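You operate a simulated robot arm through the tools that you are given. There is no shell and no other tool. Be economical: measure what you need, move in short steps, check, and stop when the job is done.

You are at the controls of a simulated robot arm. One attempt, no reset.

TASK
Fetch the red plunger and set it on the top of the steel workbench. Put the yellow brush on top of the pulley. Take the blue jar and put it in the round cover on the dark table. Switch the blue lever on. Put the yellow pad on the grey bench away on the top of the black stand. Stack the bearing box labelled "6204" from the grey bench on top of the bearing box that says "6203". Fetch the bottle that says "degreaser" from the grey bench and stand it on the top tray of the grey cart. Put the black ring on the top of the turntable. The order is free. Set down upright: what you pick out. The blue lever goes to its stop.

It is judged by the outcome, as a careful person would: the job done as asked, and still so three seconds after it is handed in. It fails if anything else is knocked over, pushed out of place, dropped, spilled or broken. Lids that push on must go on centred and level and be pressed home; caps that screw on are set level and turned clockwise until they are tight.

THE ROBOT
A 7-joint arm with a two-finger parallel gripper on a trunk, on a base that drives. Base frame: it is fixed to the floor where the robot stands at the start and does not move with it; the origin is under the middle of the robot, x ahead of it, y to its left, z up; the surface under the hand at the start is at about z = 880. Lengths are in mm, angles in rad, forces in N, time in s.
With the tool pointing down near the work surface it reaches from about 300 to 720 mm from the robot's upright axis, wherever it stands. Its first joint turns from -2.897 to 2.897 rad. Places, roughly: bearing box [-7000, 1750, 750]; black ring (3x3x2 cm) [-7400, 3500, 1000]; blue jar [-1000, 1250, 750]; blue lever [-4500, 700, 1200]; bottle, water bottle [-7250, 2250, 750]; pulley (6x6x4 cm) [400, -100, 900]; red plunger (6x6x5 cm) [500, -200, 900]; round cover (27x27x6 cm) [-1200, 1400, 700]; top of the black stand [-3400, 1100, 800]; top of the steel workbench [600, -400, 900]; top of the turntable [-5100, -500, 900]; top tray of the grey cart [-5600, 3500, 800]; yellow brush (3x3x14 cm) [500, 100, 1000]; yellow pad (10x7x4 cm) [-6900, 1500, 700]. Payload 3.43 kg.
The tool frame sits at the grasp point between the pads (the TCP): z along the fingers, y along the line on which they close. The tips reach 30 mm beyond it. The gripper opens to 94 mm. The fingers are 28 mm wide and 10 mm thick; the gripper's body (50 by 96 mm) begins 55 mm behind the TCP.
Orientation is told as [roll, pitch, yaw] about the base's x, y, z axes, in that order, counted from this pose: with the fingers straight down and closing along the base's y, the tool's x points along the base's -x, its y along +y and its z along -z.

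THE INTERFACE
- The arm moves only by the tool apply_moves. Its argument "commands" is a list of rows, each an object of numbers (a shift or turn left out is 0, a gripper value left out holds the last): "fingers": the gripper command, from -1 (fully open) to 1 (shut), values between in proportion; "tx", "ty", "tz": the shift along the tool's x, y, z in units of 250 mm (1.0 is 250 mm); "ax", "ay", "az": the turn, a rotation vector about the tool's x, y, z in units of 90 degrees (1.0 is 90 degrees). In form: [{"fingers": .., "tx": .., "ty": .., "tz": .., "ax": .., "ay": .., "az": ..}, ...]. A call has 1 to 8 rows; each row is the pose to reach, as a shift and turn from the pose commanded when the call began, along the tool's axes at that moment. A call with a number of a shift or a turn outside -1 to 1 is refused whole. Each row takes 0.2 s and may step no farther than 50 mm and 0.15 rad from the row before; otherwise, or with a gripper value out of range, the whole call is refused. Where a pose cannot be reached the arm comes as near as it can. A force on the tool above 40 N (or 10 N above the force at the start of the call, whichever is more), or a blocked arm, ends the call early, and 0.2 s more pass. The fingers move at their own pace (about 108 mm/s each) and stop on an object; they squeeze with about 27 N. The grip force told is the motor's: it shows also when the fingers shut on nothing. Time passes only in rows, and 0.2 s behind the last, so rows that repeat a pose let the fingers close. It gives the time, the measured TCP pose, the force on the tool (base axes), the opening and the grip force at its end, in the units of the frame above (readings bear some noise), with the torque about the TCP (base axes, N m) and any sound that the robot's microphone picked up.
- Cameras (640 x 400 px; columns grow to the right, rows downward): "scene" is now at [380.3, 8.9, 1282.6]; the picture's right is [0.00, -0.17, 0.99], its down [-0.36, 0.92, 0.16] and it looks along [-0.93, -0.36, -0.06] (base axes); focal length 214 px, centre (320, 200). "wrist" rides on the gripper at [76, 14, -103] in the tool frame; the picture's right is [-0.18, 0.98, 0.00], its down [-0.75, -0.14, -0.64] and it looks along [-0.63, -0.12, 0.77] (tool axes); focal length 243 px, centre (320, 200). There is no depth. A picture from a camera that has moved, and an enlarged one, comes with that camera's place and axes in the base frame and with its lens.
- snapshot(camera): a new picture of that camera. The clock stands still meanwhile.
- move_column(by): slides the trunk up (or, below 0, down) by that many mm; the arm and the scene camera ride with it, the base frame stays. It gives what a move gives, with no picture.
- drive_base(legs): drives the robot by 1 to 6 legs, each [ahead, left, turn to the left] in mm, mm and rad, along the robot's own axes; the way and the turn of a leg run together, so that a leg with both is an arc; at most 1500 mm and 3.142 rad a leg. The arm and the cameras ride along, it lands a little off, and it stops where it bumps. It gives what a move gives.
- turn_head(pan, tilt): turns the head with the scene camera to pan (to the left, within 1.396 rad either way) and tilt (down, from -0.506 to 1.204), counted from straight ahead of the robot. It gives what a move gives.
- inspect(camera, box): a new picture of the part [left, top, right, bottom] of that camera's present view, enlarged. The clock stands still meanwhile.
- hand_in(): hands the job in; it is judged then, once.

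Work in short steps. Places have to be worked out from the pictures, the camera data and where the tool is seen: move nearer, look again, correct. Check each grasp and each placing, and mend what went wrong. You have 217 turns and 202 pictures in all, those below and enlarged ones among them. Open the gripper and draw the arm clear of the work before you hand the job in, unless the task says otherwise; then end with one line.

The tools are called after "Call:" by a JSON object that holds its "api" and its "payload". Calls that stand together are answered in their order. apply_moves: Moves the arm, as the interface text tells. Its arguments: {"type":"object","properties":{"commands":{"type":"array","items":{"type":"object","properties":{"fingers":{"type":"number"},"tx":{"type":"number"},"ty":{"type":"number"},"tz":{"type":"number"},"ax":{"type":"number"},"ay":{"type":"number"},"az":{"type":"number"}}}}},"required":["commands"]} The other tools are called the same way: move_column (by) slides the trunk up or down; drive_base (legs) drives the base; turn_head (pan, tilt) turns the head that bears the scene camera; snapshot (camera) takes a picture; inspect (camera, box) takes an enlarged picture of a part of a camera's view; hand_in () hands the job in.

At the start:

```text
t: 0.0
position: [368.8, 66.1, 1162.9]
tcp_rot: [0.001, 0.0, -0.001]
force: [0.2, 0.0, -0.9]
wrist_torque: [0.01, -0.03, -0.01]
gripper_width: 94.3
gripper_force: 0.0
trunk travel left (down, up): [-225.0, 365.0]
robot x, y, heading: [1.9, -2.1, -0.002]
head pan, tilt: [-1.4, 1.201]
```

scene: 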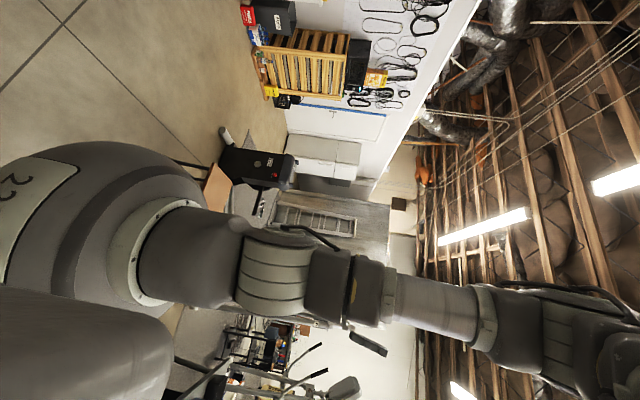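
wrist: 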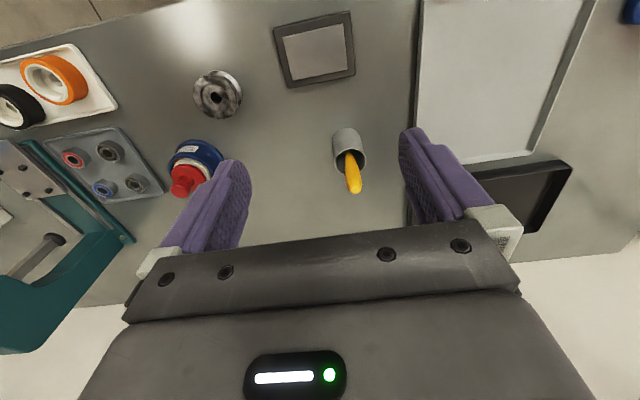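

I begin by looking at the workbench straight ahead with the head camera.

Call:
{"api": "turn_head", "payload": {"pan": 0, "tilt": 0.8}}

Call:
{"api": "snapshot", "payload": {"camera": "scene"}}

Call:
{"api": "inspect", "payload": {"camera": "wrist", "box": [140, 40, 400, 210]}}

```text
t: 1.5
position: [370.2, 64.3, 1162.9]
tcp_rot: [-0.001, -0.001, 0.0]
force: [0.1, -0.5, 0.4]
wrist_torque: [0.0, -0.01, -0.01]
gripper_width: 94.1
gripper_force: 0.0
trunk travel left (down, up): [-225.0, 365.0]
robot x, y, heading: [-2.4, 3.3, 0.002]
head pan, tilt: [0.0, 0.799]
```

```text
199 pictures are left
camera scene: at [408.1, 64.0, 1211.5], right [0.0, -1.0, 0.0], down [-0.7, 0.0, 0.72], along [-0.72, 0.0, -0.7], focal length 214 px, centre (320, 200)
```

scene: 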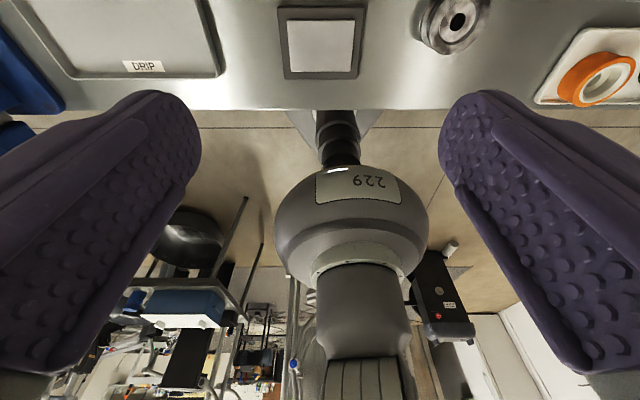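

```text
2.35 times, centred on (270, 125) of wrist
camera zoom: at [292.8, 80.6, 1266.3], right [0.18, 0.98, 0.0], down [0.75, -0.14, 0.64], along [0.63, -0.12, -0.77], focal length 571 px, centre (438, 376)
```

zoom: 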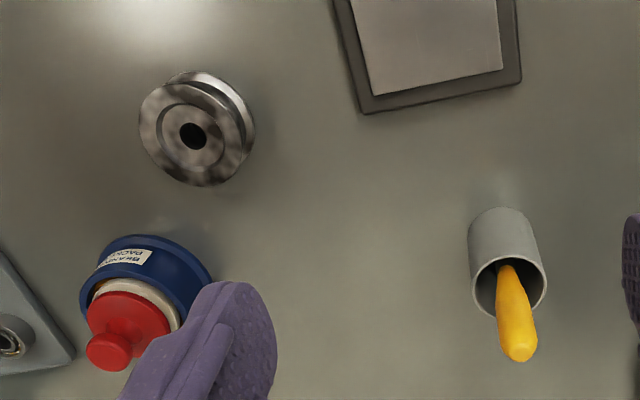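

The scene camera seems to be carried by the hand (forward of it = tool direction). I check several head directions to survey.

Call:
{"api": "turn_head", "payload": {"pan": 0, "tilt": -0.3}}

Call:
{"api": "snapshot", "payload": {"camera": "scene"}}

Call:
{"api": "turn_head", "payload": {"pan": -1.0, "tilt": 0}}

Call:
{"api": "snapshot", "payload": {"camera": "scene"}}

Call:
{"api": "turn_head", "payload": {"pan": 1.0, "tilt": 0}}

Call:
{"api": "snapshot", "payload": {"camera": "scene"}}

```text
t: 2.9
position: [370.3, 65.7, 1162.6]
tcp_rot: [0.0, 0.0, 0.0]
force: [0.1, 0.1, 0.2]
wrist_torque: [0.01, -0.03, -0.03]
gripper_width: 94.0
gripper_force: 0.0
trunk travel left (down, up): [-225.0, 365.0]
robot x, y, heading: [2.7, -3.5, -0.004]
head pan, tilt: [0.0, -0.3]
```

```text
197 pictures are left
camera scene: at [505.6, 64.0, 1213.5], right [0.0, -1.0, 0.0], down [-0.96, 0.0, -0.29], along [0.29, 0.0, -0.96], focal length 214 px, centre (320, 200)
```

scene: 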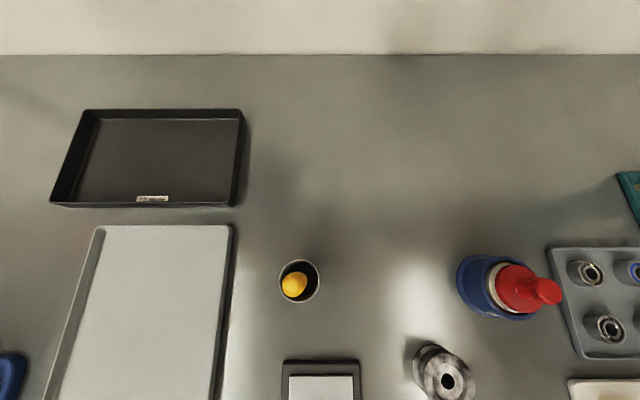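

```text
t: 4.1
position: [368.6, 64.1, 1163.5]
tcp_rot: [0.0, 0.001, -0.001]
force: [0.7, 0.0, 0.0]
wrist_torque: [0.02, -0.01, -0.03]
gripper_width: 93.9
gripper_force: 0.0
trunk travel left (down, up): [-225.0, 365.0]
robot x, y, heading: [0.4, -2.4, 0.003]
head pan, tilt: [-1.0, 0.0]
```

```text
196 pictures are left
camera scene: at [480.2, -11.7, 1243.5], right [0.0, -0.54, 0.84], down [-1.0, 0.0, 0.0], along [0.0, -0.84, -0.54], focal length 214 px, centre (320, 200)
```

scene: 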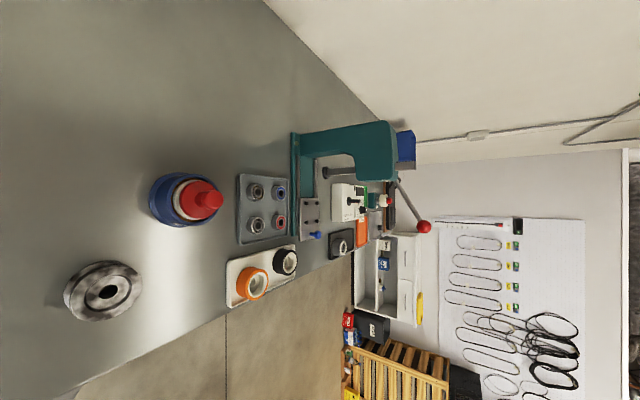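

```text
t: 6.1
position: [369.1, 65.5, 1163.6]
tcp_rot: [0.001, 0.001, 0.0]
force: [0.7, -0.2, -0.1]
wrist_torque: [-0.02, 0.01, 0.01]
gripper_width: 93.8
gripper_force: 0.0
trunk travel left (down, up): [-225.0, 365.0]
robot x, y, heading: [-0.8, -2.9, -0.002]
head pan, tilt: [1.0, 0.0]
```

```text
195 pictures are left
camera scene: at [480.2, 139.7, 1243.4], right [0.0, -0.54, -0.84], down [-1.0, 0.0, 0.0], along [0.0, 0.84, -0.54], focal length 214 px, centre (320, 200)
```

scene: 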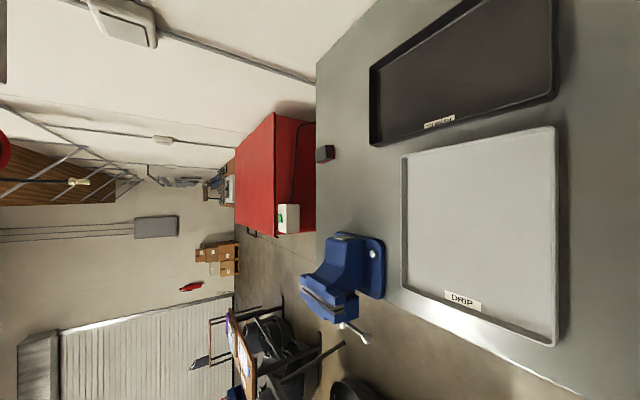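

The brush top comes out at about (486, 87, 1018), cup rim z≈950; the hand goes above it and looks.

Call:
{"api": "apply_moves", "payload": {"commands": [{"fingers": -1, "tx": -0.156, "ty": 0.03, "tz": 0.08}, {"tx": -0.312, "ty": 0.06, "tz": 0.16}, {"tx": -0.468, "ty": 0.088, "tz": 0.24}]}}

Call:
{"api": "turn_head", "payload": {"pan": 0, "tilt": 0.4}}

Call:
{"api": "snapshot", "payload": {"camera": "wrist"}}

Call:
{"api": "snapshot", "payload": {"camera": "scene"}}

```text
t: 6.9
position: [488.3, 86.7, 1101.7]
tcp_rot: [0.0, 0.0, 0.0]
force: [0.0, 0.1, -0.5]
wrist_torque: [0.0, 0.0, 0.03]
gripper_width: 94.0
gripper_force: 0.0
trunk travel left (down, up): [-225.0, 365.0]
robot x, y, heading: [-2.3, 0.0, -0.005]
head pan, tilt: [1.0, 0.0]
```

```text
t: 8.1
position: [485.6, 86.5, 1101.6]
tcp_rot: [0.0, 0.0, 0.002]
force: [-0.2, 0.0, -0.7]
wrist_torque: [-0.04, -0.01, -0.02]
gripper_width: 93.9
gripper_force: 0.1
trunk travel left (down, up): [-225.0, 365.0]
robot x, y, heading: [-4.6, -2.1, -0.002]
head pan, tilt: [0.0, 0.4]
```

```text
194 pictures are left
camera wrist: at [409.6, 102.1, 1206.3], right [0.18, 0.98, 0.0], down [0.75, -0.14, 0.64], along [0.63, -0.12, -0.77], focal length 243 px, centre (320, 200)
```

wrist: 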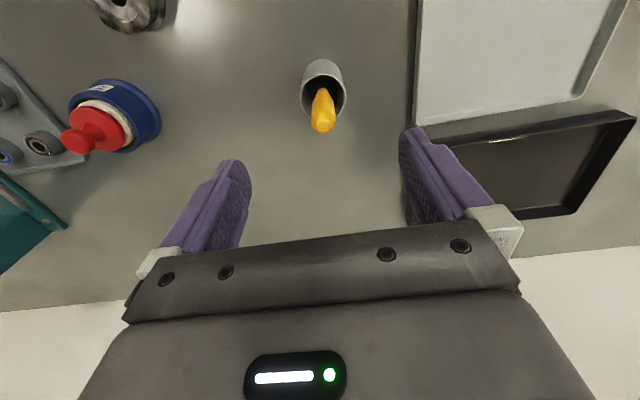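

```text
193 pictures are left
camera scene: at [560.0, 85.6, 1139.5], right [0.0, -1.0, 0.0], down [-0.92, 0.0, 0.39], along [-0.39, 0.0, -0.92], focal length 214 px, centre (320, 200)
```

scene: 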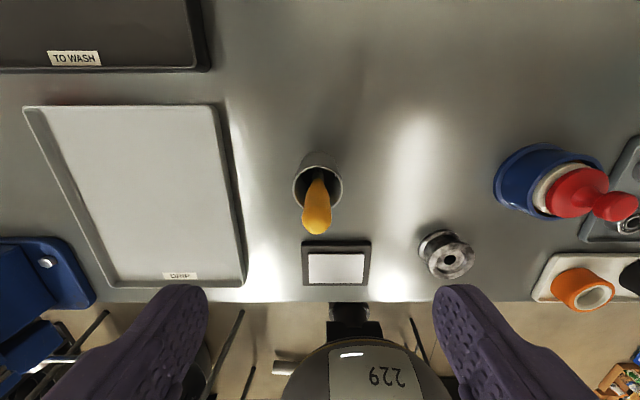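

Both views put the brush top at about (490, 88). I go down onto it to z≈990 and close.

Call:
{"api": "apply_moves", "payload": {"commands": [{"tx": -0.01, "ty": 0.005, "tz": 0.15}, {"tx": -0.014, "ty": 0.005, "tz": 0.3}, {"tx": -0.014, "ty": 0.005, "tz": 0.44}, {"fingers": -0.2, "tx": -0.014, "ty": 0.005, "tz": 0.44}, {"fingers": 0.3, "tx": -0.014, "ty": 0.005, "tz": 0.44}, {"fingers": 1, "tx": -0.014, "ty": 0.005, "tz": 0.44}, {"fingers": 1, "tx": -0.014, "ty": 0.005, "tz": 0.44}]}}

Call:
{"api": "snapshot", "payload": {"camera": "wrist"}}

```text
t: 9.7
position: [490.2, 87.0, 992.9]
tcp_rot: [-0.001, -0.002, 0.001]
force: [-0.2, -0.5, 0.3]
wrist_torque: [0.01, 0.04, -0.01]
gripper_width: 19.6
gripper_force: 26.3
trunk travel left (down, up): [-225.0, 365.0]
robot x, y, heading: [2.3, 0.1, -0.002]
head pan, tilt: [0.0, 0.4]
```

```text
192 pictures are left
camera wrist: at [412.9, 102.7, 1096.5], right [0.18, 0.98, 0.0], down [0.75, -0.14, 0.64], along [0.63, -0.12, -0.77], focal length 243 px, centre (320, 200)
```

wrist: 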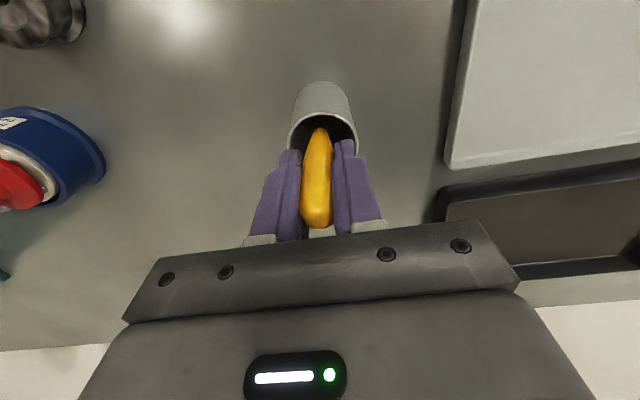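

The brush is gripped (19.6 mm). I lift it straight up and look.

Call:
{"api": "apply_moves", "payload": {"commands": [{"fingers": 1, "tz": -0.08}, {"tz": -0.24}, {"tz": -0.4}, {"tz": -0.5}]}}

Call:
{"api": "turn_head", "payload": {"pan": 0, "tilt": 0.6}}

Call:
{"api": "snapshot", "payload": {"camera": "scene"}}

Call:
{"api": "snapshot", "payload": {"camera": "wrist"}}

```text
t: 10.7
position: [490.6, 87.7, 1117.3]
tcp_rot: [-0.001, 0.003, 0.0]
force: [0.5, -0.3, -0.1]
wrist_torque: [0.0, -0.01, 0.02]
gripper_width: 19.4
gripper_force: 27.3
trunk travel left (down, up): [-225.0, 365.0]
robot x, y, heading: [2.1, 6.3, 0.001]
head pan, tilt: [0.0, 0.4]
```

```text
t: 11.5
position: [490.8, 88.5, 1117.1]
tcp_rot: [0.001, 0.001, 0.0]
force: [-1.0, -0.1, -0.7]
wrist_torque: [0.01, 0.0, 0.03]
gripper_width: 19.3
gripper_force: 27.4
trunk travel left (down, up): [-225.0, 365.0]
robot x, y, heading: [-1.4, 0.6, -0.001]
head pan, tilt: [0.0, 0.6]
```

```text
191 pictures are left
camera scene: at [546.3, 87.5, 1158.4], right [0.0, -1.0, 0.0], down [-0.83, 0.0, 0.56], along [-0.56, 0.0, -0.83], focal length 214 px, centre (320, 200)
```

scene: 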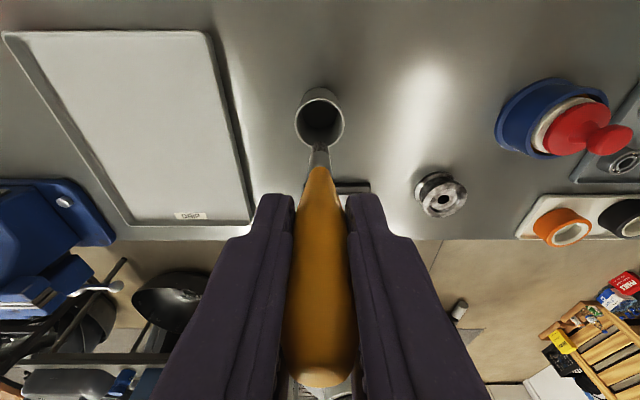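

```text
190 pictures are left
camera wrist: at [414.1, 104.2, 1220.9], right [0.18, 0.98, 0.0], down [0.75, -0.14, 0.64], along [0.63, -0.12, -0.77], focal length 243 px, centre (320, 200)
```

wrist: 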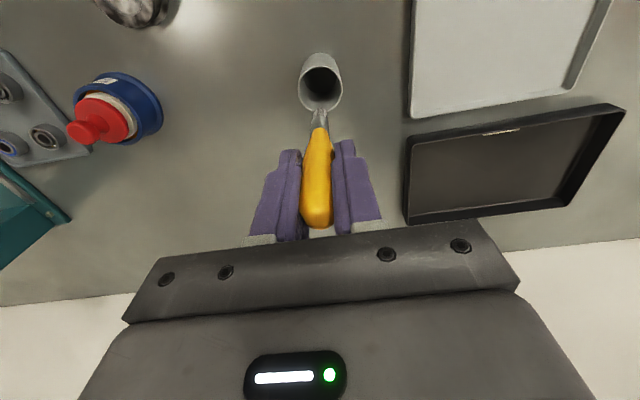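

I zoom to see the lower end of the brush and the pulley's bore.

Call:
{"api": "inspect", "payload": {"camera": "scene", "box": [250, 70, 490, 220]}}

Call:
{"api": "inspect", "payload": {"camera": "wrist", "box": [260, 40, 400, 160]}}

```text
2.67 times, centred on (370, 145) of scene
camera zoom: at [546.3, 87.5, 1158.4], right [0.0, -1.0, 0.0], down [-0.83, 0.0, 0.56], along [-0.56, 0.0, -0.83], focal length 572 px, centre (187, 347)
```

zoom: 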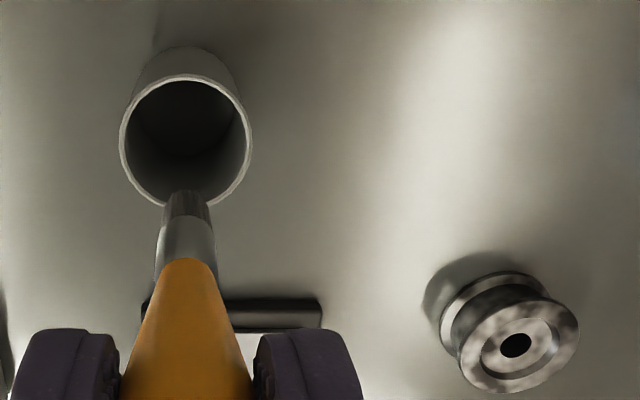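

```text
3.33 times, centred on (330, 100) of wrist
camera zoom: at [414.1, 104.2, 1220.9], right [0.18, 0.98, 0.0], down [0.75, -0.14, 0.64], along [0.63, -0.12, -0.77], focal length 809 px, centre (287, 533)
```

zoom: 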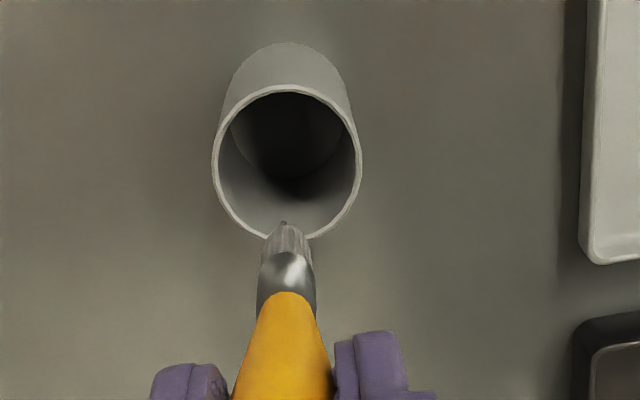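

The brush hangs vertical, its tip about 114 mm below the TCP. I carry it over the pulley, held high, and look again.

Call:
{"api": "apply_moves", "payload": {"commands": [{"tx": 0.0936, "ty": -0.14}, {"tx": 0.187, "ty": -0.28}, {"tx": 0.281, "ty": -0.42}, {"tx": 0.374, "ty": -0.56}, {"tx": 0.468, "ty": -0.698}]}}

Call:
{"api": "snapshot", "payload": {"camera": "wrist"}}

Call:
{"api": "snapshot", "payload": {"camera": "scene"}}

```text
t: 12.7
position: [371.0, -86.4, 1120.7]
tcp_rot: [0.0, 0.0, 0.0]
force: [0.9, -1.1, -1.0]
wrist_torque: [-0.02, 0.0, 0.02]
gripper_width: 19.6
gripper_force: 27.0
trunk travel left (down, up): [-225.0, 365.0]
robot x, y, heading: [0.9, 4.0, 0.001]
head pan, tilt: [0.0, 0.6]
```

```text
187 pictures are left
camera wrist: at [294.5, -70.4, 1223.1], right [0.18, 0.98, 0.0], down [0.75, -0.14, 0.64], along [0.63, -0.12, -0.77], focal length 243 px, centre (320, 200)
```

wrist: 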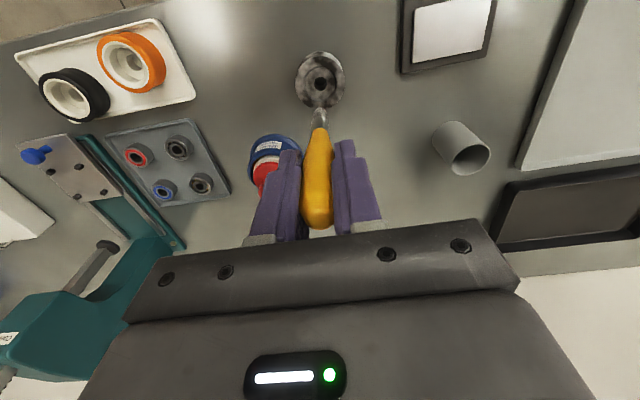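

```text
186 pictures are left
camera scene: at [426.7, -87.0, 1160.6], right [0.0, -1.0, 0.0], down [-0.82, 0.0, 0.57], along [-0.57, 0.0, -0.82], focal length 214 px, centre (320, 200)
```

scene: 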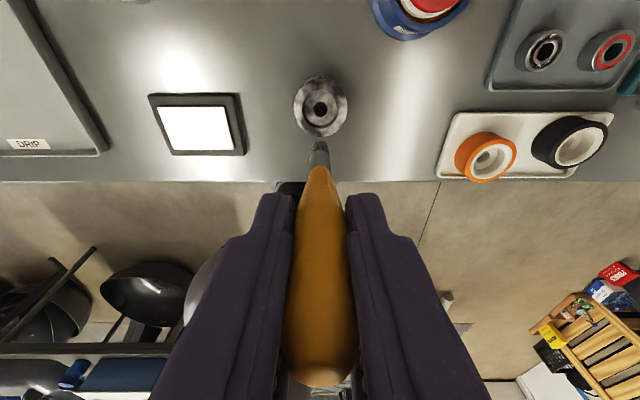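

The tip is nearly over the bore (≈(374, -87)). I lower to some 20 mm above the pulley and look closely.

Call:
{"api": "apply_moves", "payload": {"commands": [{"tx": -0.006, "tz": 0.13}, {"tx": -0.012, "tz": 0.25}]}}

Call:
{"api": "inspect", "payload": {"camera": "wrist", "box": [240, 20, 400, 140]}}

Call:
{"api": "inspect", "payload": {"camera": "scene", "box": [240, 60, 400, 180]}}

```text
t: 13.3
position: [375.2, -86.6, 1055.6]
tcp_rot: [0.001, 0.001, 0.0]
force: [-0.9, 0.5, -1.1]
wrist_torque: [0.01, 0.02, 0.02]
gripper_width: 19.4
gripper_force: 27.6
trunk travel left (down, up): [-225.0, 365.0]
robot x, y, heading: [1.1, 1.2, 0.0]
head pan, tilt: [0.0, 0.6]
```

```text
3.33 times, centred on (320, 80) of wrist
camera zoom: at [298.6, -71.1, 1159.8], right [0.18, 0.98, 0.0], down [0.75, -0.14, 0.64], along [0.63, -0.12, -0.77], focal length 809 px, centre (320, 600)
```

zoom: 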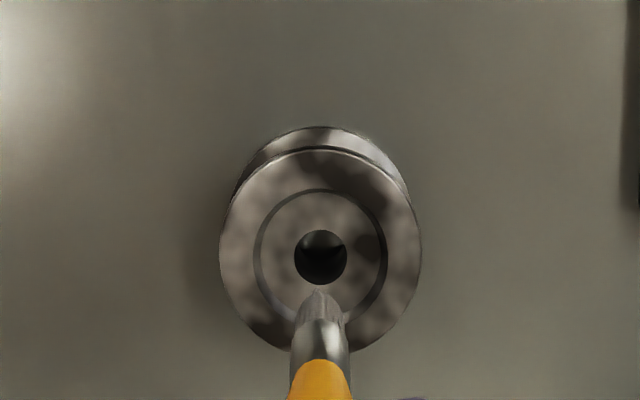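

```text
3.33 times, centred on (320, 120) of scene
camera zoom: at [430.7, -87.6, 1097.2], right [0.0, -1.0, 0.0], down [-0.82, 0.0, 0.57], along [-0.57, 0.0, -0.82], focal length 715 px, centre (320, 467)
```

zoom: 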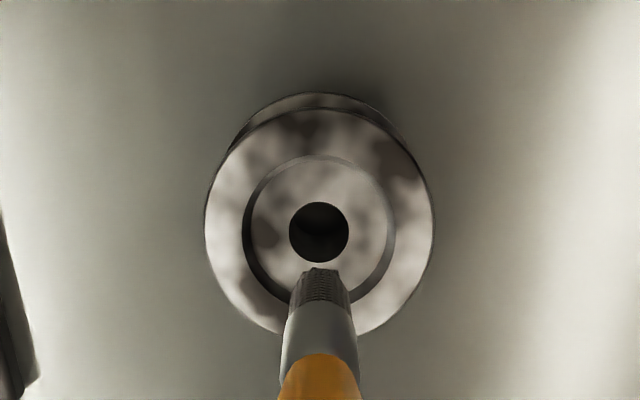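

Tip (375, -87, 940) and bore (374, -86.5, ~908) are aligned. I lower in small steps, watching the force.

Call:
{"api": "apply_moves", "payload": {"commands": [{"tx": 0.002, "tz": 0.06}, {"tx": 0.002, "tz": 0.104}]}}

Call:
{"api": "apply_moves", "payload": {"commands": [{"tz": 0.008}, {"tz": 0.016}, {"tz": 0.024}]}}

Call:
{"api": "inspect", "payload": {"camera": "wrist", "box": [240, 20, 400, 140]}}

Call:
{"api": "inspect", "payload": {"camera": "scene", "box": [240, 60, 400, 180]}}

```text
t: 13.9
position: [375.1, -84.9, 1028.8]
tcp_rot: [-0.001, -0.001, 0.0]
force: [-0.3, -0.1, -0.5]
wrist_torque: [-0.02, 0.0, -0.01]
gripper_width: 19.5
gripper_force: 26.6
trunk travel left (down, up): [-225.0, 365.0]
robot x, y, heading: [0.4, 1.7, -0.002]
head pan, tilt: [0.0, 0.6]
```

```text
t: 14.7
position: [375.2, -85.4, 1022.5]
tcp_rot: [0.001, 0.001, 0.0]
force: [0.3, -0.1, -0.9]
wrist_torque: [0.01, 0.02, 0.03]
gripper_width: 19.6
gripper_force: 27.2
trunk travel left (down, up): [-225.0, 365.0]
robot x, y, heading: [2.0, -1.1, 0.005]
head pan, tilt: [0.0, 0.6]
```

```text
3.33 times, centred on (320, 80) of wrist
camera zoom: at [298.3, -70.0, 1127.1], right [0.18, 0.98, 0.0], down [0.75, -0.14, 0.64], along [0.63, -0.12, -0.77], focal length 809 px, centre (320, 600)
```

zoom: 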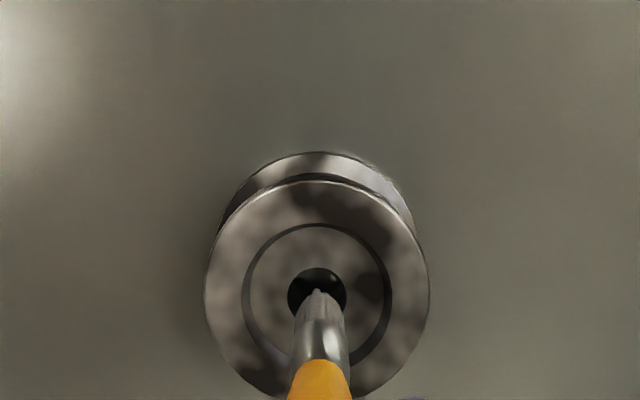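

```text
3.33 times, centred on (320, 120) of scene
camera zoom: at [430.4, -86.6, 1064.6], right [0.0, -1.0, 0.0], down [-0.82, 0.0, 0.57], along [-0.57, 0.0, -0.82], focal length 715 px, centre (320, 467)
```

zoom: 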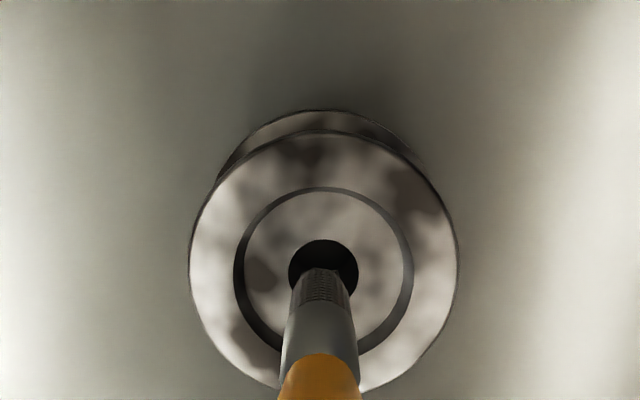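

Aligned just above the bore, no contact yet. I lower another 10 mm slowly.

Call:
{"api": "apply_moves", "payload": {"commands": [{"tz": 0.008}, {"tz": 0.016}, {"tz": 0.024}, {"tz": 0.032}, {"tz": 0.04}]}}

Call:
{"api": "inspect", "payload": {"camera": "wrist", "box": [240, 20, 400, 140]}}

Call:
{"api": "inspect", "payload": {"camera": "scene", "box": [240, 60, 400, 180]}}

```text
t: 15.9
position: [375.5, -86.2, 1013.0]
tcp_rot: [-0.001, -0.002, -0.002]
force: [-0.4, 1.7, 22.4]
wrist_torque: [0.2, -0.01, 0.01]
gripper_width: 19.6
gripper_force: 26.8
trunk travel left (down, up): [-225.0, 365.0]
robot x, y, heading: [3.1, 2.4, -0.003]
head pan, tilt: [0.0, 0.6]
```

```text
3.33 times, centred on (320, 80) of wrist
camera zoom: at [298.3, -70.8, 1117.4], right [0.18, 0.98, 0.0], down [0.75, -0.14, 0.64], along [0.63, -0.12, -0.77], focal length 809 px, centre (320, 600)
```

zoom: 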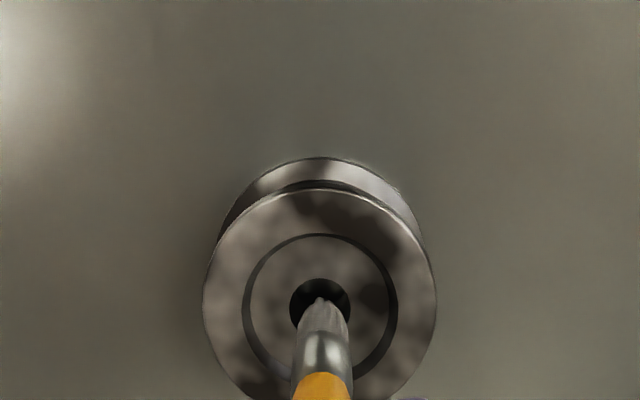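

```text
3.33 times, centred on (320, 120) of scene
camera zoom: at [430.5, -87.4, 1055.1], right [0.0, -1.0, 0.0], down [-0.83, 0.0, 0.56], along [-0.56, 0.0, -0.83], focal length 715 px, centre (320, 467)
```

zoom: 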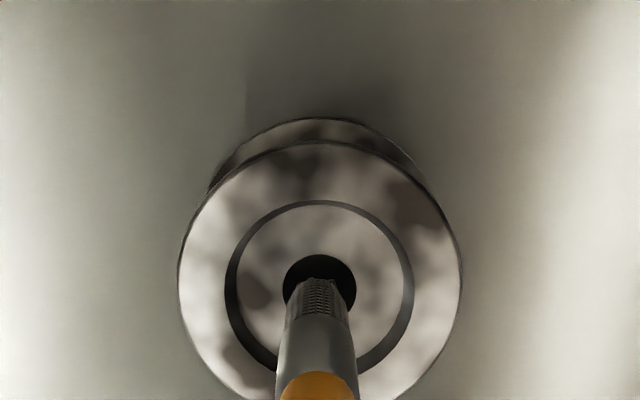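

It rests on something (22 N). I back off by small steps until the load is nearly nil.

Call:
{"api": "apply_moves", "payload": {"commands": [{"tz": -0.004}, {"tz": -0.008}]}}

```text
t: 16.5
position: [375.9, -88.0, 1014.2]
tcp_rot: [-0.001, 0.003, 0.0]
force: [-0.2, -0.4, -0.3]
wrist_torque: [0.0, 0.01, -0.03]
gripper_width: 19.9
gripper_force: 27.3
trunk travel left (down, up): [-225.0, 365.0]
robot x, y, heading: [1.5, 2.3, 0.003]
head pan, tilt: [0.0, 0.6]
```

Load nil; I go down 1 mm and open the fingers slowly.

Call:
{"api": "apply_moves", "payload": {"commands": [{"tz": 0.002}, {"tz": 0.004}, {"fingers": 0.56, "tz": 0.004}, {"fingers": 0.5, "tz": 0.004}, {"fingers": 0.4, "tz": 0.004}, {"fingers": 0.2, "tz": 0.004}]}}

Call:
{"api": "snapshot", "payload": {"camera": "wrist"}}

Call:
{"api": "snapshot", "payload": {"camera": "scene"}}

```text
t: 17.9
position: [376.2, -85.8, 1014.8]
tcp_rot: [-0.001, 0.001, 0.002]
force: [-0.4, 1.2, -0.4]
wrist_torque: [-0.01, 0.03, 0.05]
gripper_width: 37.8
gripper_force: 0.1
trunk travel left (down, up): [-225.0, 365.0]
robot x, y, heading: [2.5, -0.8, 0.003]
head pan, tilt: [0.0, 0.6]
```

```text
179 pictures are left
camera wrist: at [299.7, -70.9, 1117.6], right [0.18, 0.98, 0.0], down [0.75, -0.14, 0.64], along [0.63, -0.12, -0.77], focal length 243 px, centre (320, 200)
```

wrist: 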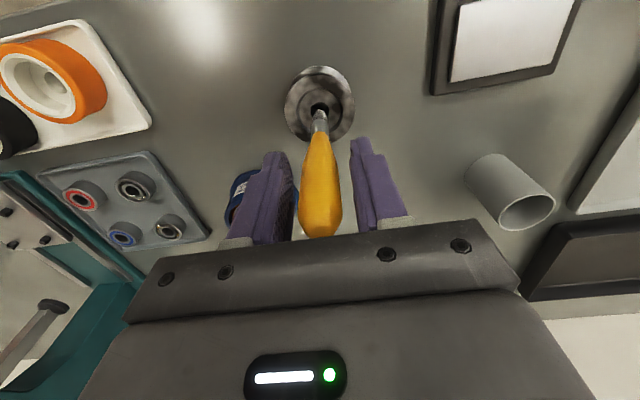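

```text
178 pictures are left
camera scene: at [431.8, -87.5, 1055.1], right [0.0, -1.0, 0.0], down [-0.83, 0.0, 0.56], along [-0.56, 0.0, -0.83], focal length 214 px, centre (320, 200)
```

scene: 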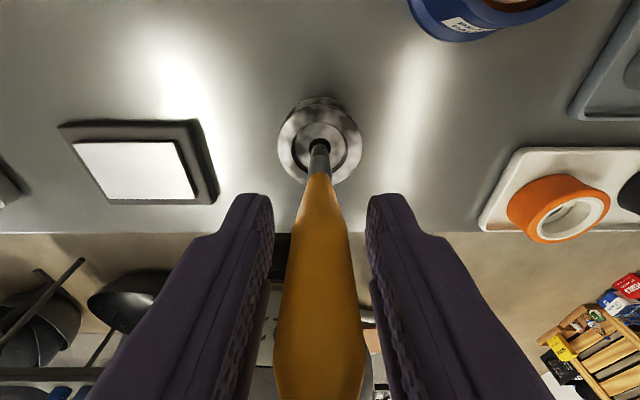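

It stands. I open further and rise straight up, then verify.

Call:
{"api": "apply_moves", "payload": {"commands": [{"fingers": -0.1}, {"fingers": -0.1, "tz": -0.1}, {"tz": -0.28}, {"tz": -0.46}, {"tz": -0.6}]}}

Call:
{"api": "snapshot", "payload": {"camera": "wrist"}}

Call:
{"api": "snapshot", "payload": {"camera": "scene"}}

```text
t: 19.1
position: [375.8, -86.0, 1165.8]
tcp_rot: [0.0, 0.0, 0.001]
force: [-0.3, 0.6, 0.9]
wrist_torque: [0.01, 0.0, -0.01]
gripper_width: 51.7
gripper_force: 0.1
trunk travel left (down, up): [-225.0, 365.0]
robot x, y, heading: [-0.5, -1.6, 0.001]
head pan, tilt: [0.0, 0.6]
```

```text
177 pictures are left
camera wrist: at [299.6, -69.4, 1268.7], right [0.18, 0.98, 0.0], down [0.75, -0.14, 0.64], along [0.63, -0.12, -0.77], focal length 243 px, centre (320, 200)
```

wrist: 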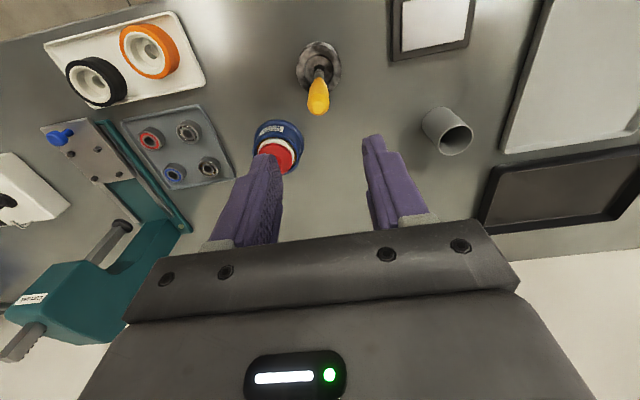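

```text
176 pictures are left
camera scene: at [431.8, -86.0, 1206.0], right [0.0, -1.0, 0.0], down [-0.82, 0.0, 0.57], along [-0.57, 0.0, -0.82], focal length 214 px, centre (320, 200)
```

scene: 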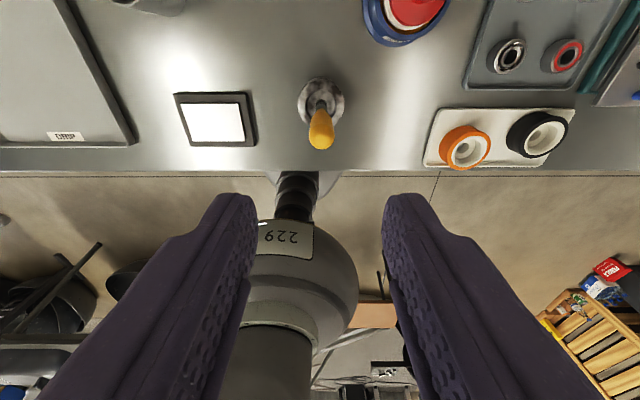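

The brush stands upright on the pulley. Next the plunger: I move over its knob at about (481, -167).

Call:
{"api": "apply_moves", "payload": {"commands": [{"fingers": -1, "tx": -0.14, "ty": -0.108}, {"tx": -0.28, "ty": -0.216}, {"tx": -0.42, "ty": -0.324}]}}

Call:
{"api": "snapshot", "payload": {"camera": "wrist"}}

Call:
{"api": "snapshot", "payload": {"camera": "scene"}}

```text
t: 19.9
position: [484.6, -165.1, 1162.5]
tcp_rot: [-0.001, 0.001, -0.001]
force: [0.1, -0.4, 0.2]
wrist_torque: [0.03, 0.03, 0.05]
gripper_width: 94.2
gripper_force: 0.1
trunk travel left (down, up): [-225.0, 365.0]
robot x, y, heading: [-0.7, -0.7, 0.005]
head pan, tilt: [0.0, 0.6]
```

```text
175 pictures are left
camera wrist: at [407.3, -150.7, 1266.6], right [0.18, 0.98, 0.0], down [0.75, -0.14, 0.64], along [0.63, -0.12, -0.77], focal length 243 px, centre (320, 200)
```

wrist: 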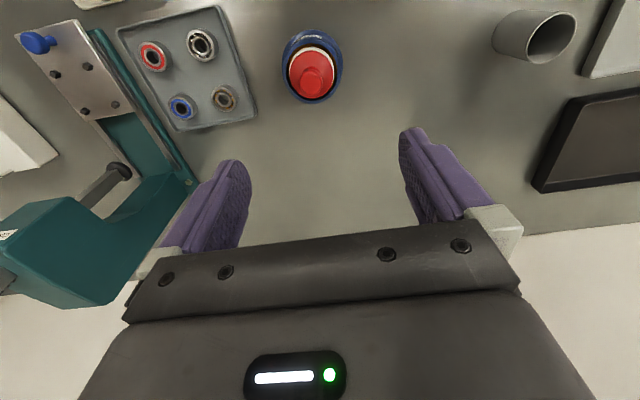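

```text
174 pictures are left
camera scene: at [539.4, -167.2, 1203.9], right [0.0, -1.0, 0.0], down [-0.82, 0.0, 0.57], along [-0.57, 0.0, -0.82], focal length 214 px, centre (320, 200)
```

scene: 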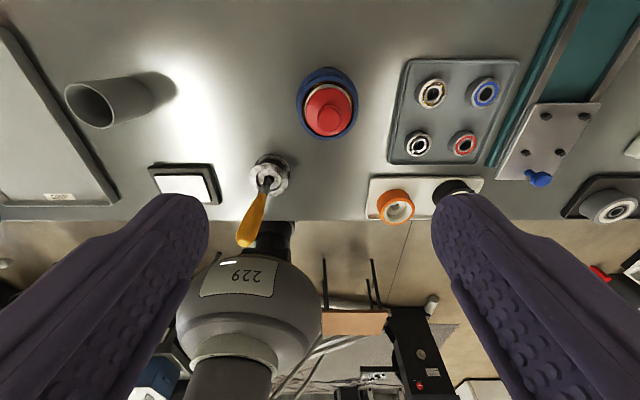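

Knob estimated at (480, -176, 964). I correct and go lower for a close look.

Call:
{"api": "apply_moves", "payload": {"commands": [{"tx": 0.008, "ty": -0.02, "tz": 0.16}, {"tx": 0.016, "ty": -0.04, "tz": 0.32}, {"tx": 0.016, "ty": -0.04, "tz": 0.44}]}}

Call:
{"api": "snapshot", "payload": {"camera": "wrist"}}

Call:
{"api": "snapshot", "payload": {"camera": "scene"}}

```text
t: 20.7
position: [477.7, -175.4, 1054.6]
tcp_rot: [-0.001, -0.001, 0.002]
force: [0.1, -0.5, -0.5]
wrist_torque: [0.01, 0.0, -0.01]
gripper_width: 94.1
gripper_force: 0.1
trunk travel left (down, up): [-225.0, 365.0]
robot x, y, heading: [-3.6, 0.2, 0.004]
head pan, tilt: [0.0, 0.6]
```

```text
173 pictures are left
camera wrist: at [400.7, -159.8, 1158.0], right [0.18, 0.98, 0.0], down [0.75, -0.14, 0.64], along [0.63, -0.12, -0.77], focal length 243 px, centre (320, 200)
```

wrist: 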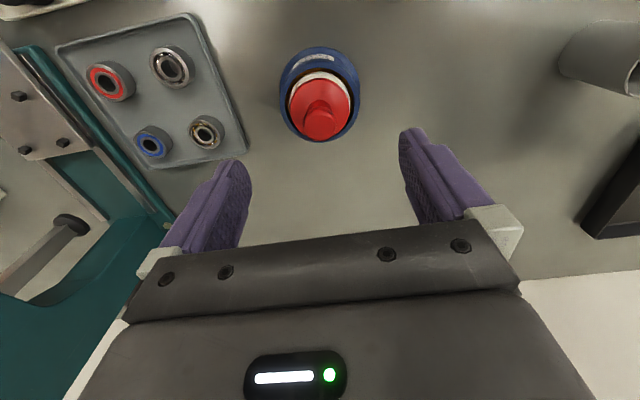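

```text
172 pictures are left
camera scene: at [532.9, -176.4, 1095.5], right [0.0, -1.0, 0.0], down [-0.83, 0.0, 0.56], along [-0.56, 0.0, -0.83], focal length 214 px, centre (320, 200)
```

scene: 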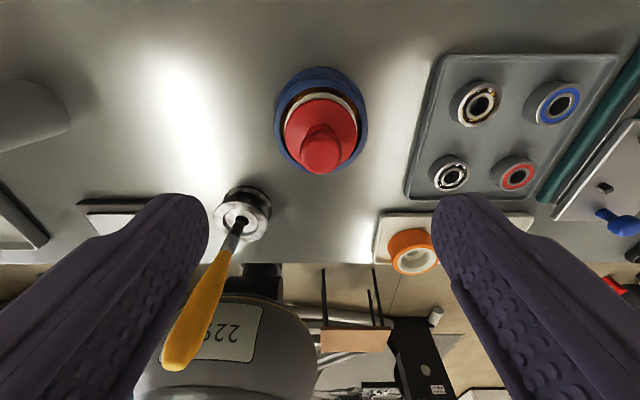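

Knob (≈27 mm wide) at (476, -176), top z≈957, its flange top ≈922. I descend so tips stay just above the flange.

Call:
{"api": "apply_moves", "payload": {"commands": [{"tx": 0.004, "tz": 0.16}, {"tx": 0.006, "tz": 0.3}, {"tx": 0.006, "tz": 0.375}]}}

Call:
{"api": "snapshot", "payload": {"camera": "wrist"}}

Call:
{"api": "snapshot", "payload": {"camera": "scene"}}

```text
t: 21.5
position: [476.7, -178.2, 959.3]
tcp_rot: [0.0, -0.001, 0.0]
force: [0.1, -0.6, 0.6]
wrist_torque: [-0.06, -0.01, 0.02]
gripper_width: 94.0
gripper_force: 0.0
trunk travel left (down, up): [-225.0, 365.0]
robot x, y, heading: [0.2, -0.3, 0.001]
head pan, tilt: [0.0, 0.6]
```

```text
171 pictures are left
camera wrist: at [399.2, -162.5, 1063.2], right [0.18, 0.98, 0.0], down [0.75, -0.14, 0.64], along [0.63, -0.12, -0.77], focal length 243 px, centre (320, 200)
```

wrist: 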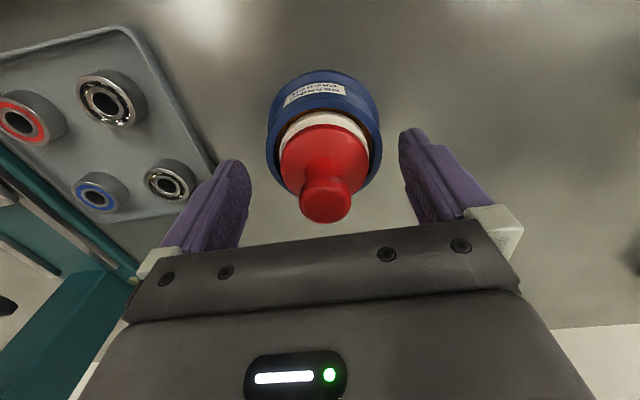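

```text
170 pictures are left
camera scene: at [531.4, -179.1, 1000.7], right [0.0, -1.0, 0.0], down [-0.83, 0.0, 0.56], along [-0.56, 0.0, -0.83], focal length 214 px, centre (320, 200)
```

scene: 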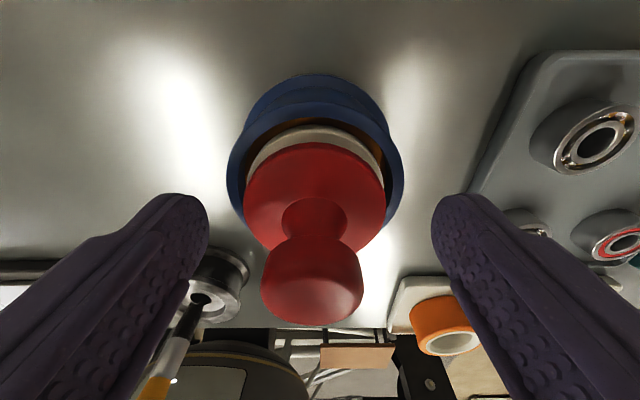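

The knob's head sits right between the pads (centre ≈(478, -176, 962)). I shift 2 mm and close.

Call:
{"api": "apply_moves", "payload": {"commands": [{"tx": -0.006, "ty": 0.008, "fingers": -0.3}, {"tx": -0.006, "ty": 0.008, "fingers": 0.2}, {"tx": -0.006, "ty": 0.008, "fingers": 0.5}, {"tx": -0.006, "ty": 0.008, "fingers": 1}, {"tx": -0.006, "ty": 0.008, "fingers": 1}]}}

Call:
{"api": "apply_moves", "payload": {"commands": [{"tz": -0.02}, {"tz": -0.06}, {"tz": -0.12}, {"tz": -0.24}, {"tz": -0.34}]}}

Call:
{"api": "snapshot", "payload": {"camera": "wrist"}}

Call:
{"api": "snapshot", "payload": {"camera": "scene"}}

```text
t: 22.7
position: [476.3, -175.1, 960.5]
tcp_rot: [0.001, 0.0, 0.0]
force: [0.6, 0.5, -0.2]
wrist_torque: [0.0, 0.0, 0.02]
gripper_width: 52.5
gripper_force: 27.4
trunk travel left (down, up): [-225.0, 365.0]
robot x, y, heading: [0.2, 3.3, 0.003]
head pan, tilt: [0.0, 0.6]
```

```text
t: 23.9
position: [476.3, -174.3, 1046.9]
tcp_rot: [0.0, -0.001, 0.001]
force: [1.2, 0.0, -0.8]
wrist_torque: [0.01, 0.0, -0.04]
gripper_width: 52.3
gripper_force: 26.8
trunk travel left (down, up): [-225.0, 365.0]
robot x, y, heading: [0.4, 0.2, 0.003]
head pan, tilt: [0.0, 0.6]
```

```text
169 pictures are left
camera wrist: at [400.1, -159.0, 1150.0], right [0.18, 0.98, 0.0], down [0.75, -0.14, 0.64], along [0.63, -0.12, -0.77], focal length 243 px, centre (320, 200)
```

wrist: 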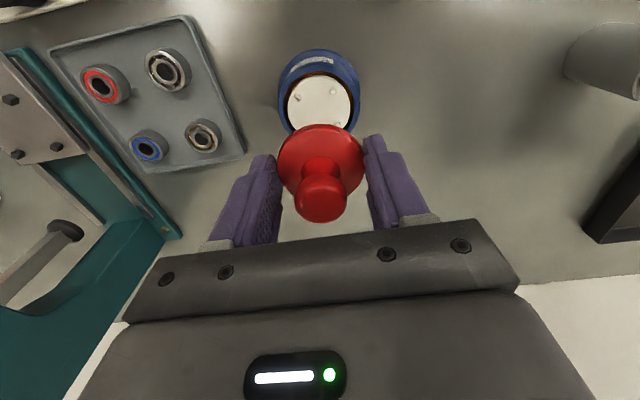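

```text
168 pictures are left
camera scene: at [532.3, -175.6, 1087.5], right [0.0, -1.0, 0.0], down [-0.82, 0.0, 0.57], along [-0.57, 0.0, -0.82], focal length 214 px, centre (320, 200)
```

scene: 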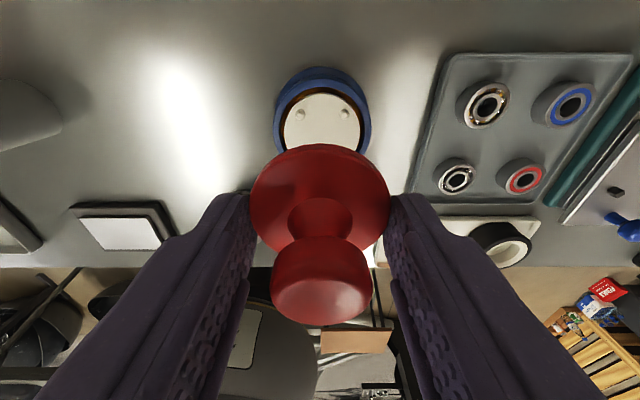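

The plunger is held by its flange (52 mm) and out. I carry it to the clear bench area at about (580, -80) and go down to z≈945.

Call:
{"api": "apply_moves", "payload": {"commands": [{"tx": -0.14, "ty": 0.125}, {"tx": -0.28, "ty": 0.25}, {"tx": -0.416, "ty": 0.376}, {"tx": -0.416, "ty": 0.376, "tz": 0.15}, {"tx": -0.416, "ty": 0.376, "tz": 0.3}, {"tx": -0.416, "ty": 0.376, "tz": 0.4}]}}

Call:
{"api": "snapshot", "payload": {"camera": "wrist"}}

Call:
{"api": "snapshot", "payload": {"camera": "scene"}}

```text
t: 25.3
position: [580.5, -79.5, 944.9]
tcp_rot: [-0.001, 0.001, 0.001]
force: [0.5, -0.5, -0.1]
wrist_torque: [0.01, 0.03, 0.03]
gripper_width: 52.0
gripper_force: 26.9
trunk travel left (down, up): [-225.0, 365.0]
robot x, y, heading: [-3.3, 0.9, -0.001]
head pan, tilt: [0.0, 0.6]
```

```text
167 pictures are left
camera wrist: at [504.0, -65.8, 1048.0], right [0.18, 0.98, 0.0], down [0.75, -0.14, 0.64], along [0.63, -0.12, -0.77], focal length 243 px, centre (320, 200)
```

wrist: 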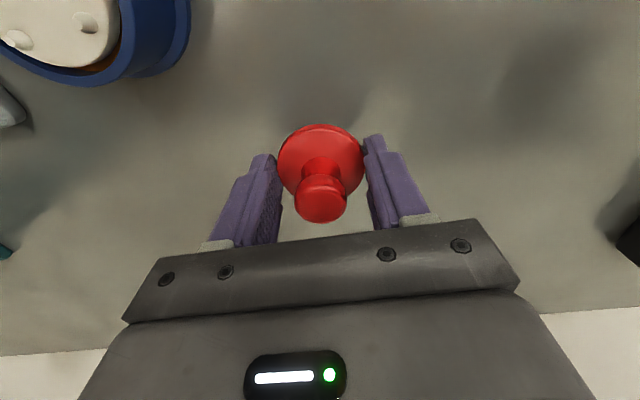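

```text
166 pictures are left
camera scene: at [636.2, -82.4, 985.6], right [0.0, -1.0, 0.0], down [-0.83, 0.0, 0.56], along [-0.56, 0.0, -0.83], focal length 214 px, centre (320, 200)
```

scene: 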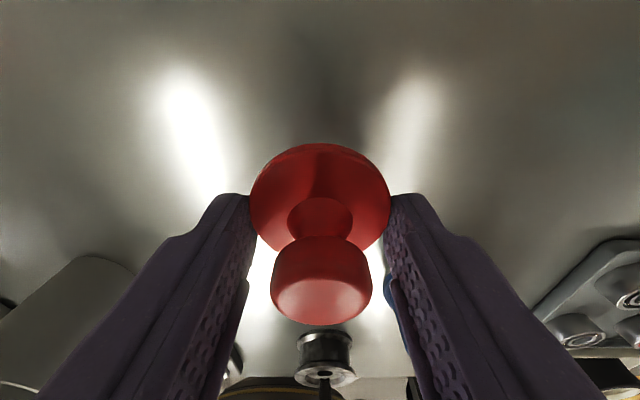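

Now lowering gently toward the bench, in 4 mm steps, to feel contact.

Call:
{"api": "apply_moves", "payload": {"commands": [{"tz": 0.02}, {"tz": 0.04}, {"tz": 0.052}, {"tz": 0.064}, {"tz": 0.076}, {"tz": 0.088}, {"tz": 0.096}, {"tz": 0.104}]}}

```text
t: 27.1
position: [581.9, -81.3, 919.6]
tcp_rot: [0.001, -0.001, 0.001]
force: [-0.6, 0.2, 0.2]
wrist_torque: [-0.04, -0.01, -0.02]
gripper_width: 52.3
gripper_force: 26.8
trunk travel left (down, up): [-225.0, 365.0]
robot x, y, heading: [2.2, 4.8, 0.002]
head pan, tilt: [0.0, 0.6]
```

Call:
{"api": "apply_moves", "payload": {"commands": [{"tz": 0.008}, {"tz": 0.016}, {"tz": 0.024}, {"tz": 0.032}]}}

Call:
{"api": "snapshot", "payload": {"camera": "wrist"}}

```text
t: 28.1
position: [582.0, -81.8, 911.2]
tcp_rot: [-0.001, 0.0, 0.0]
force: [0.5, -0.4, -0.3]
wrist_torque: [0.0, 0.05, -0.01]
gripper_width: 51.9
gripper_force: 27.4
trunk travel left (down, up): [-225.0, 365.0]
robot x, y, heading: [0.8, -2.4, -0.001]
head pan, tilt: [0.0, 0.6]
```

```text
165 pictures are left
camera wrist: at [504.1, -66.3, 1015.0], right [0.18, 0.98, 0.0], down [0.75, -0.14, 0.64], along [0.63, -0.12, -0.77], focal length 243 px, centre (320, 200)
```

wrist: 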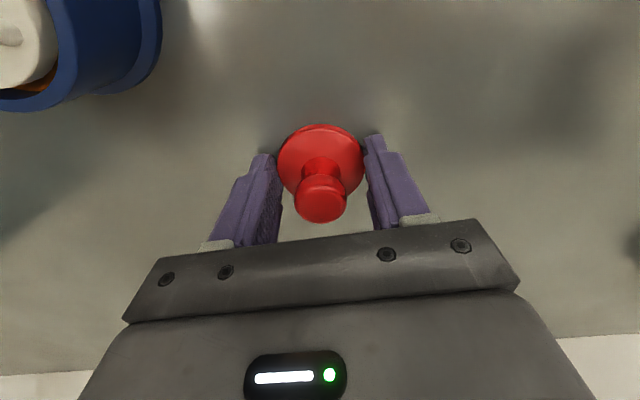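

Call:
{"api": "apply_moves", "payload": {"commands": [{"tz": 0.006}, {"tz": 0.012}]}}

Call:
{"api": "apply_moves", "payload": {"commands": [{"tz": 0.006}, {"tz": 0.012}]}}

```text
t: 28.7
position: [581.1, -82.3, 910.7]
tcp_rot: [0.0, -0.002, 0.0]
force: [-0.4, -0.8, 12.6]
wrist_torque: [0.4, 0.21, 0.04]
gripper_width: 52.1
gripper_force: 27.6
trunk travel left (down, up): [-225.0, 365.0]
robot x, y, heading: [-1.5, 0.2, -0.004]
head pan, tilt: [0.0, 0.6]
```

```text
t: 29.3
position: [580.0, -81.9, 910.6]
tcp_rot: [-0.001, -0.007, 0.0]
force: [-10.0, 1.0, 20.2]
wrist_torque: [0.63, 0.57, 0.3]
gripper_width: 52.2
gripper_force: 26.9
trunk travel left (down, up): [-225.0, 365.0]
robot x, y, heading: [1.4, -1.0, 0.001]
head pan, tilt: [0.0, 0.6]
stopped in row 2: the force on the tool passed its limit at 42 N (the readings are from after the stop); the commanded pose is now the measured one
```

Contact with the bench. I ease off 1 mm and open the fingers.

Call:
{"api": "apply_moves", "payload": {"commands": [{"tz": -0.004}, {"tz": -0.004, "fingers": 0}, {"tz": -0.004, "fingers": -0.3}, {"tz": -0.004, "fingers": -0.7}, {"tz": -0.004, "fingers": -0.8}, {"tz": -0.16, "fingers": -0.8}, {"tz": -0.34}, {"tz": -0.5}]}}

Call:
{"api": "snapshot", "payload": {"camera": "wrist"}}

Call:
{"api": "snapshot", "payload": {"camera": "scene"}}

```text
t: 31.1
position: [579.5, -81.9, 1034.5]
tcp_rot: [0.0, -0.004, -0.001]
force: [-0.8, 0.2, 0.1]
wrist_torque: [-0.01, 0.0, 0.03]
gripper_width: 84.5
gripper_force: 0.1
trunk travel left (down, up): [-225.0, 365.0]
robot x, y, heading: [-0.2, -5.2, 0.002]
head pan, tilt: [0.0, 0.6]
```

```text
164 pictures are left
camera wrist: at [501.8, -66.8, 1136.3], right [0.18, 0.98, 0.0], down [0.75, -0.14, 0.65], along [0.63, -0.12, -0.76], focal length 243 px, centre (320, 200)
```

wrist: 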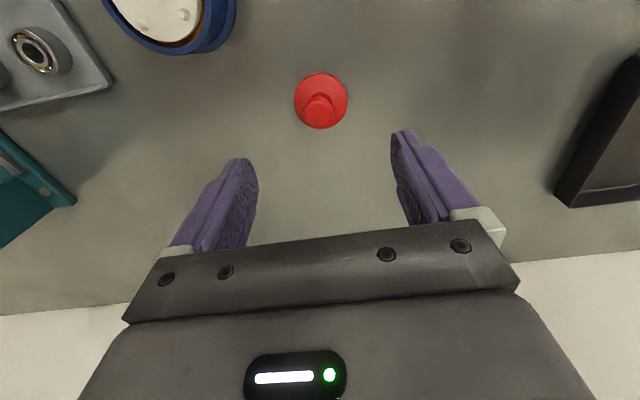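

```text
163 pictures are left
camera scene: at [634.2, -83.4, 1074.3], right [0.0, -1.0, 0.0], down [-0.83, 0.0, 0.56], along [-0.56, 0.0, -0.83], focal length 214 px, centre (320, 200)
```

scene: 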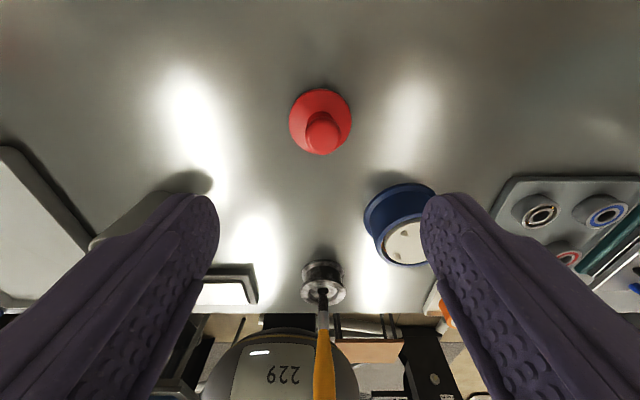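

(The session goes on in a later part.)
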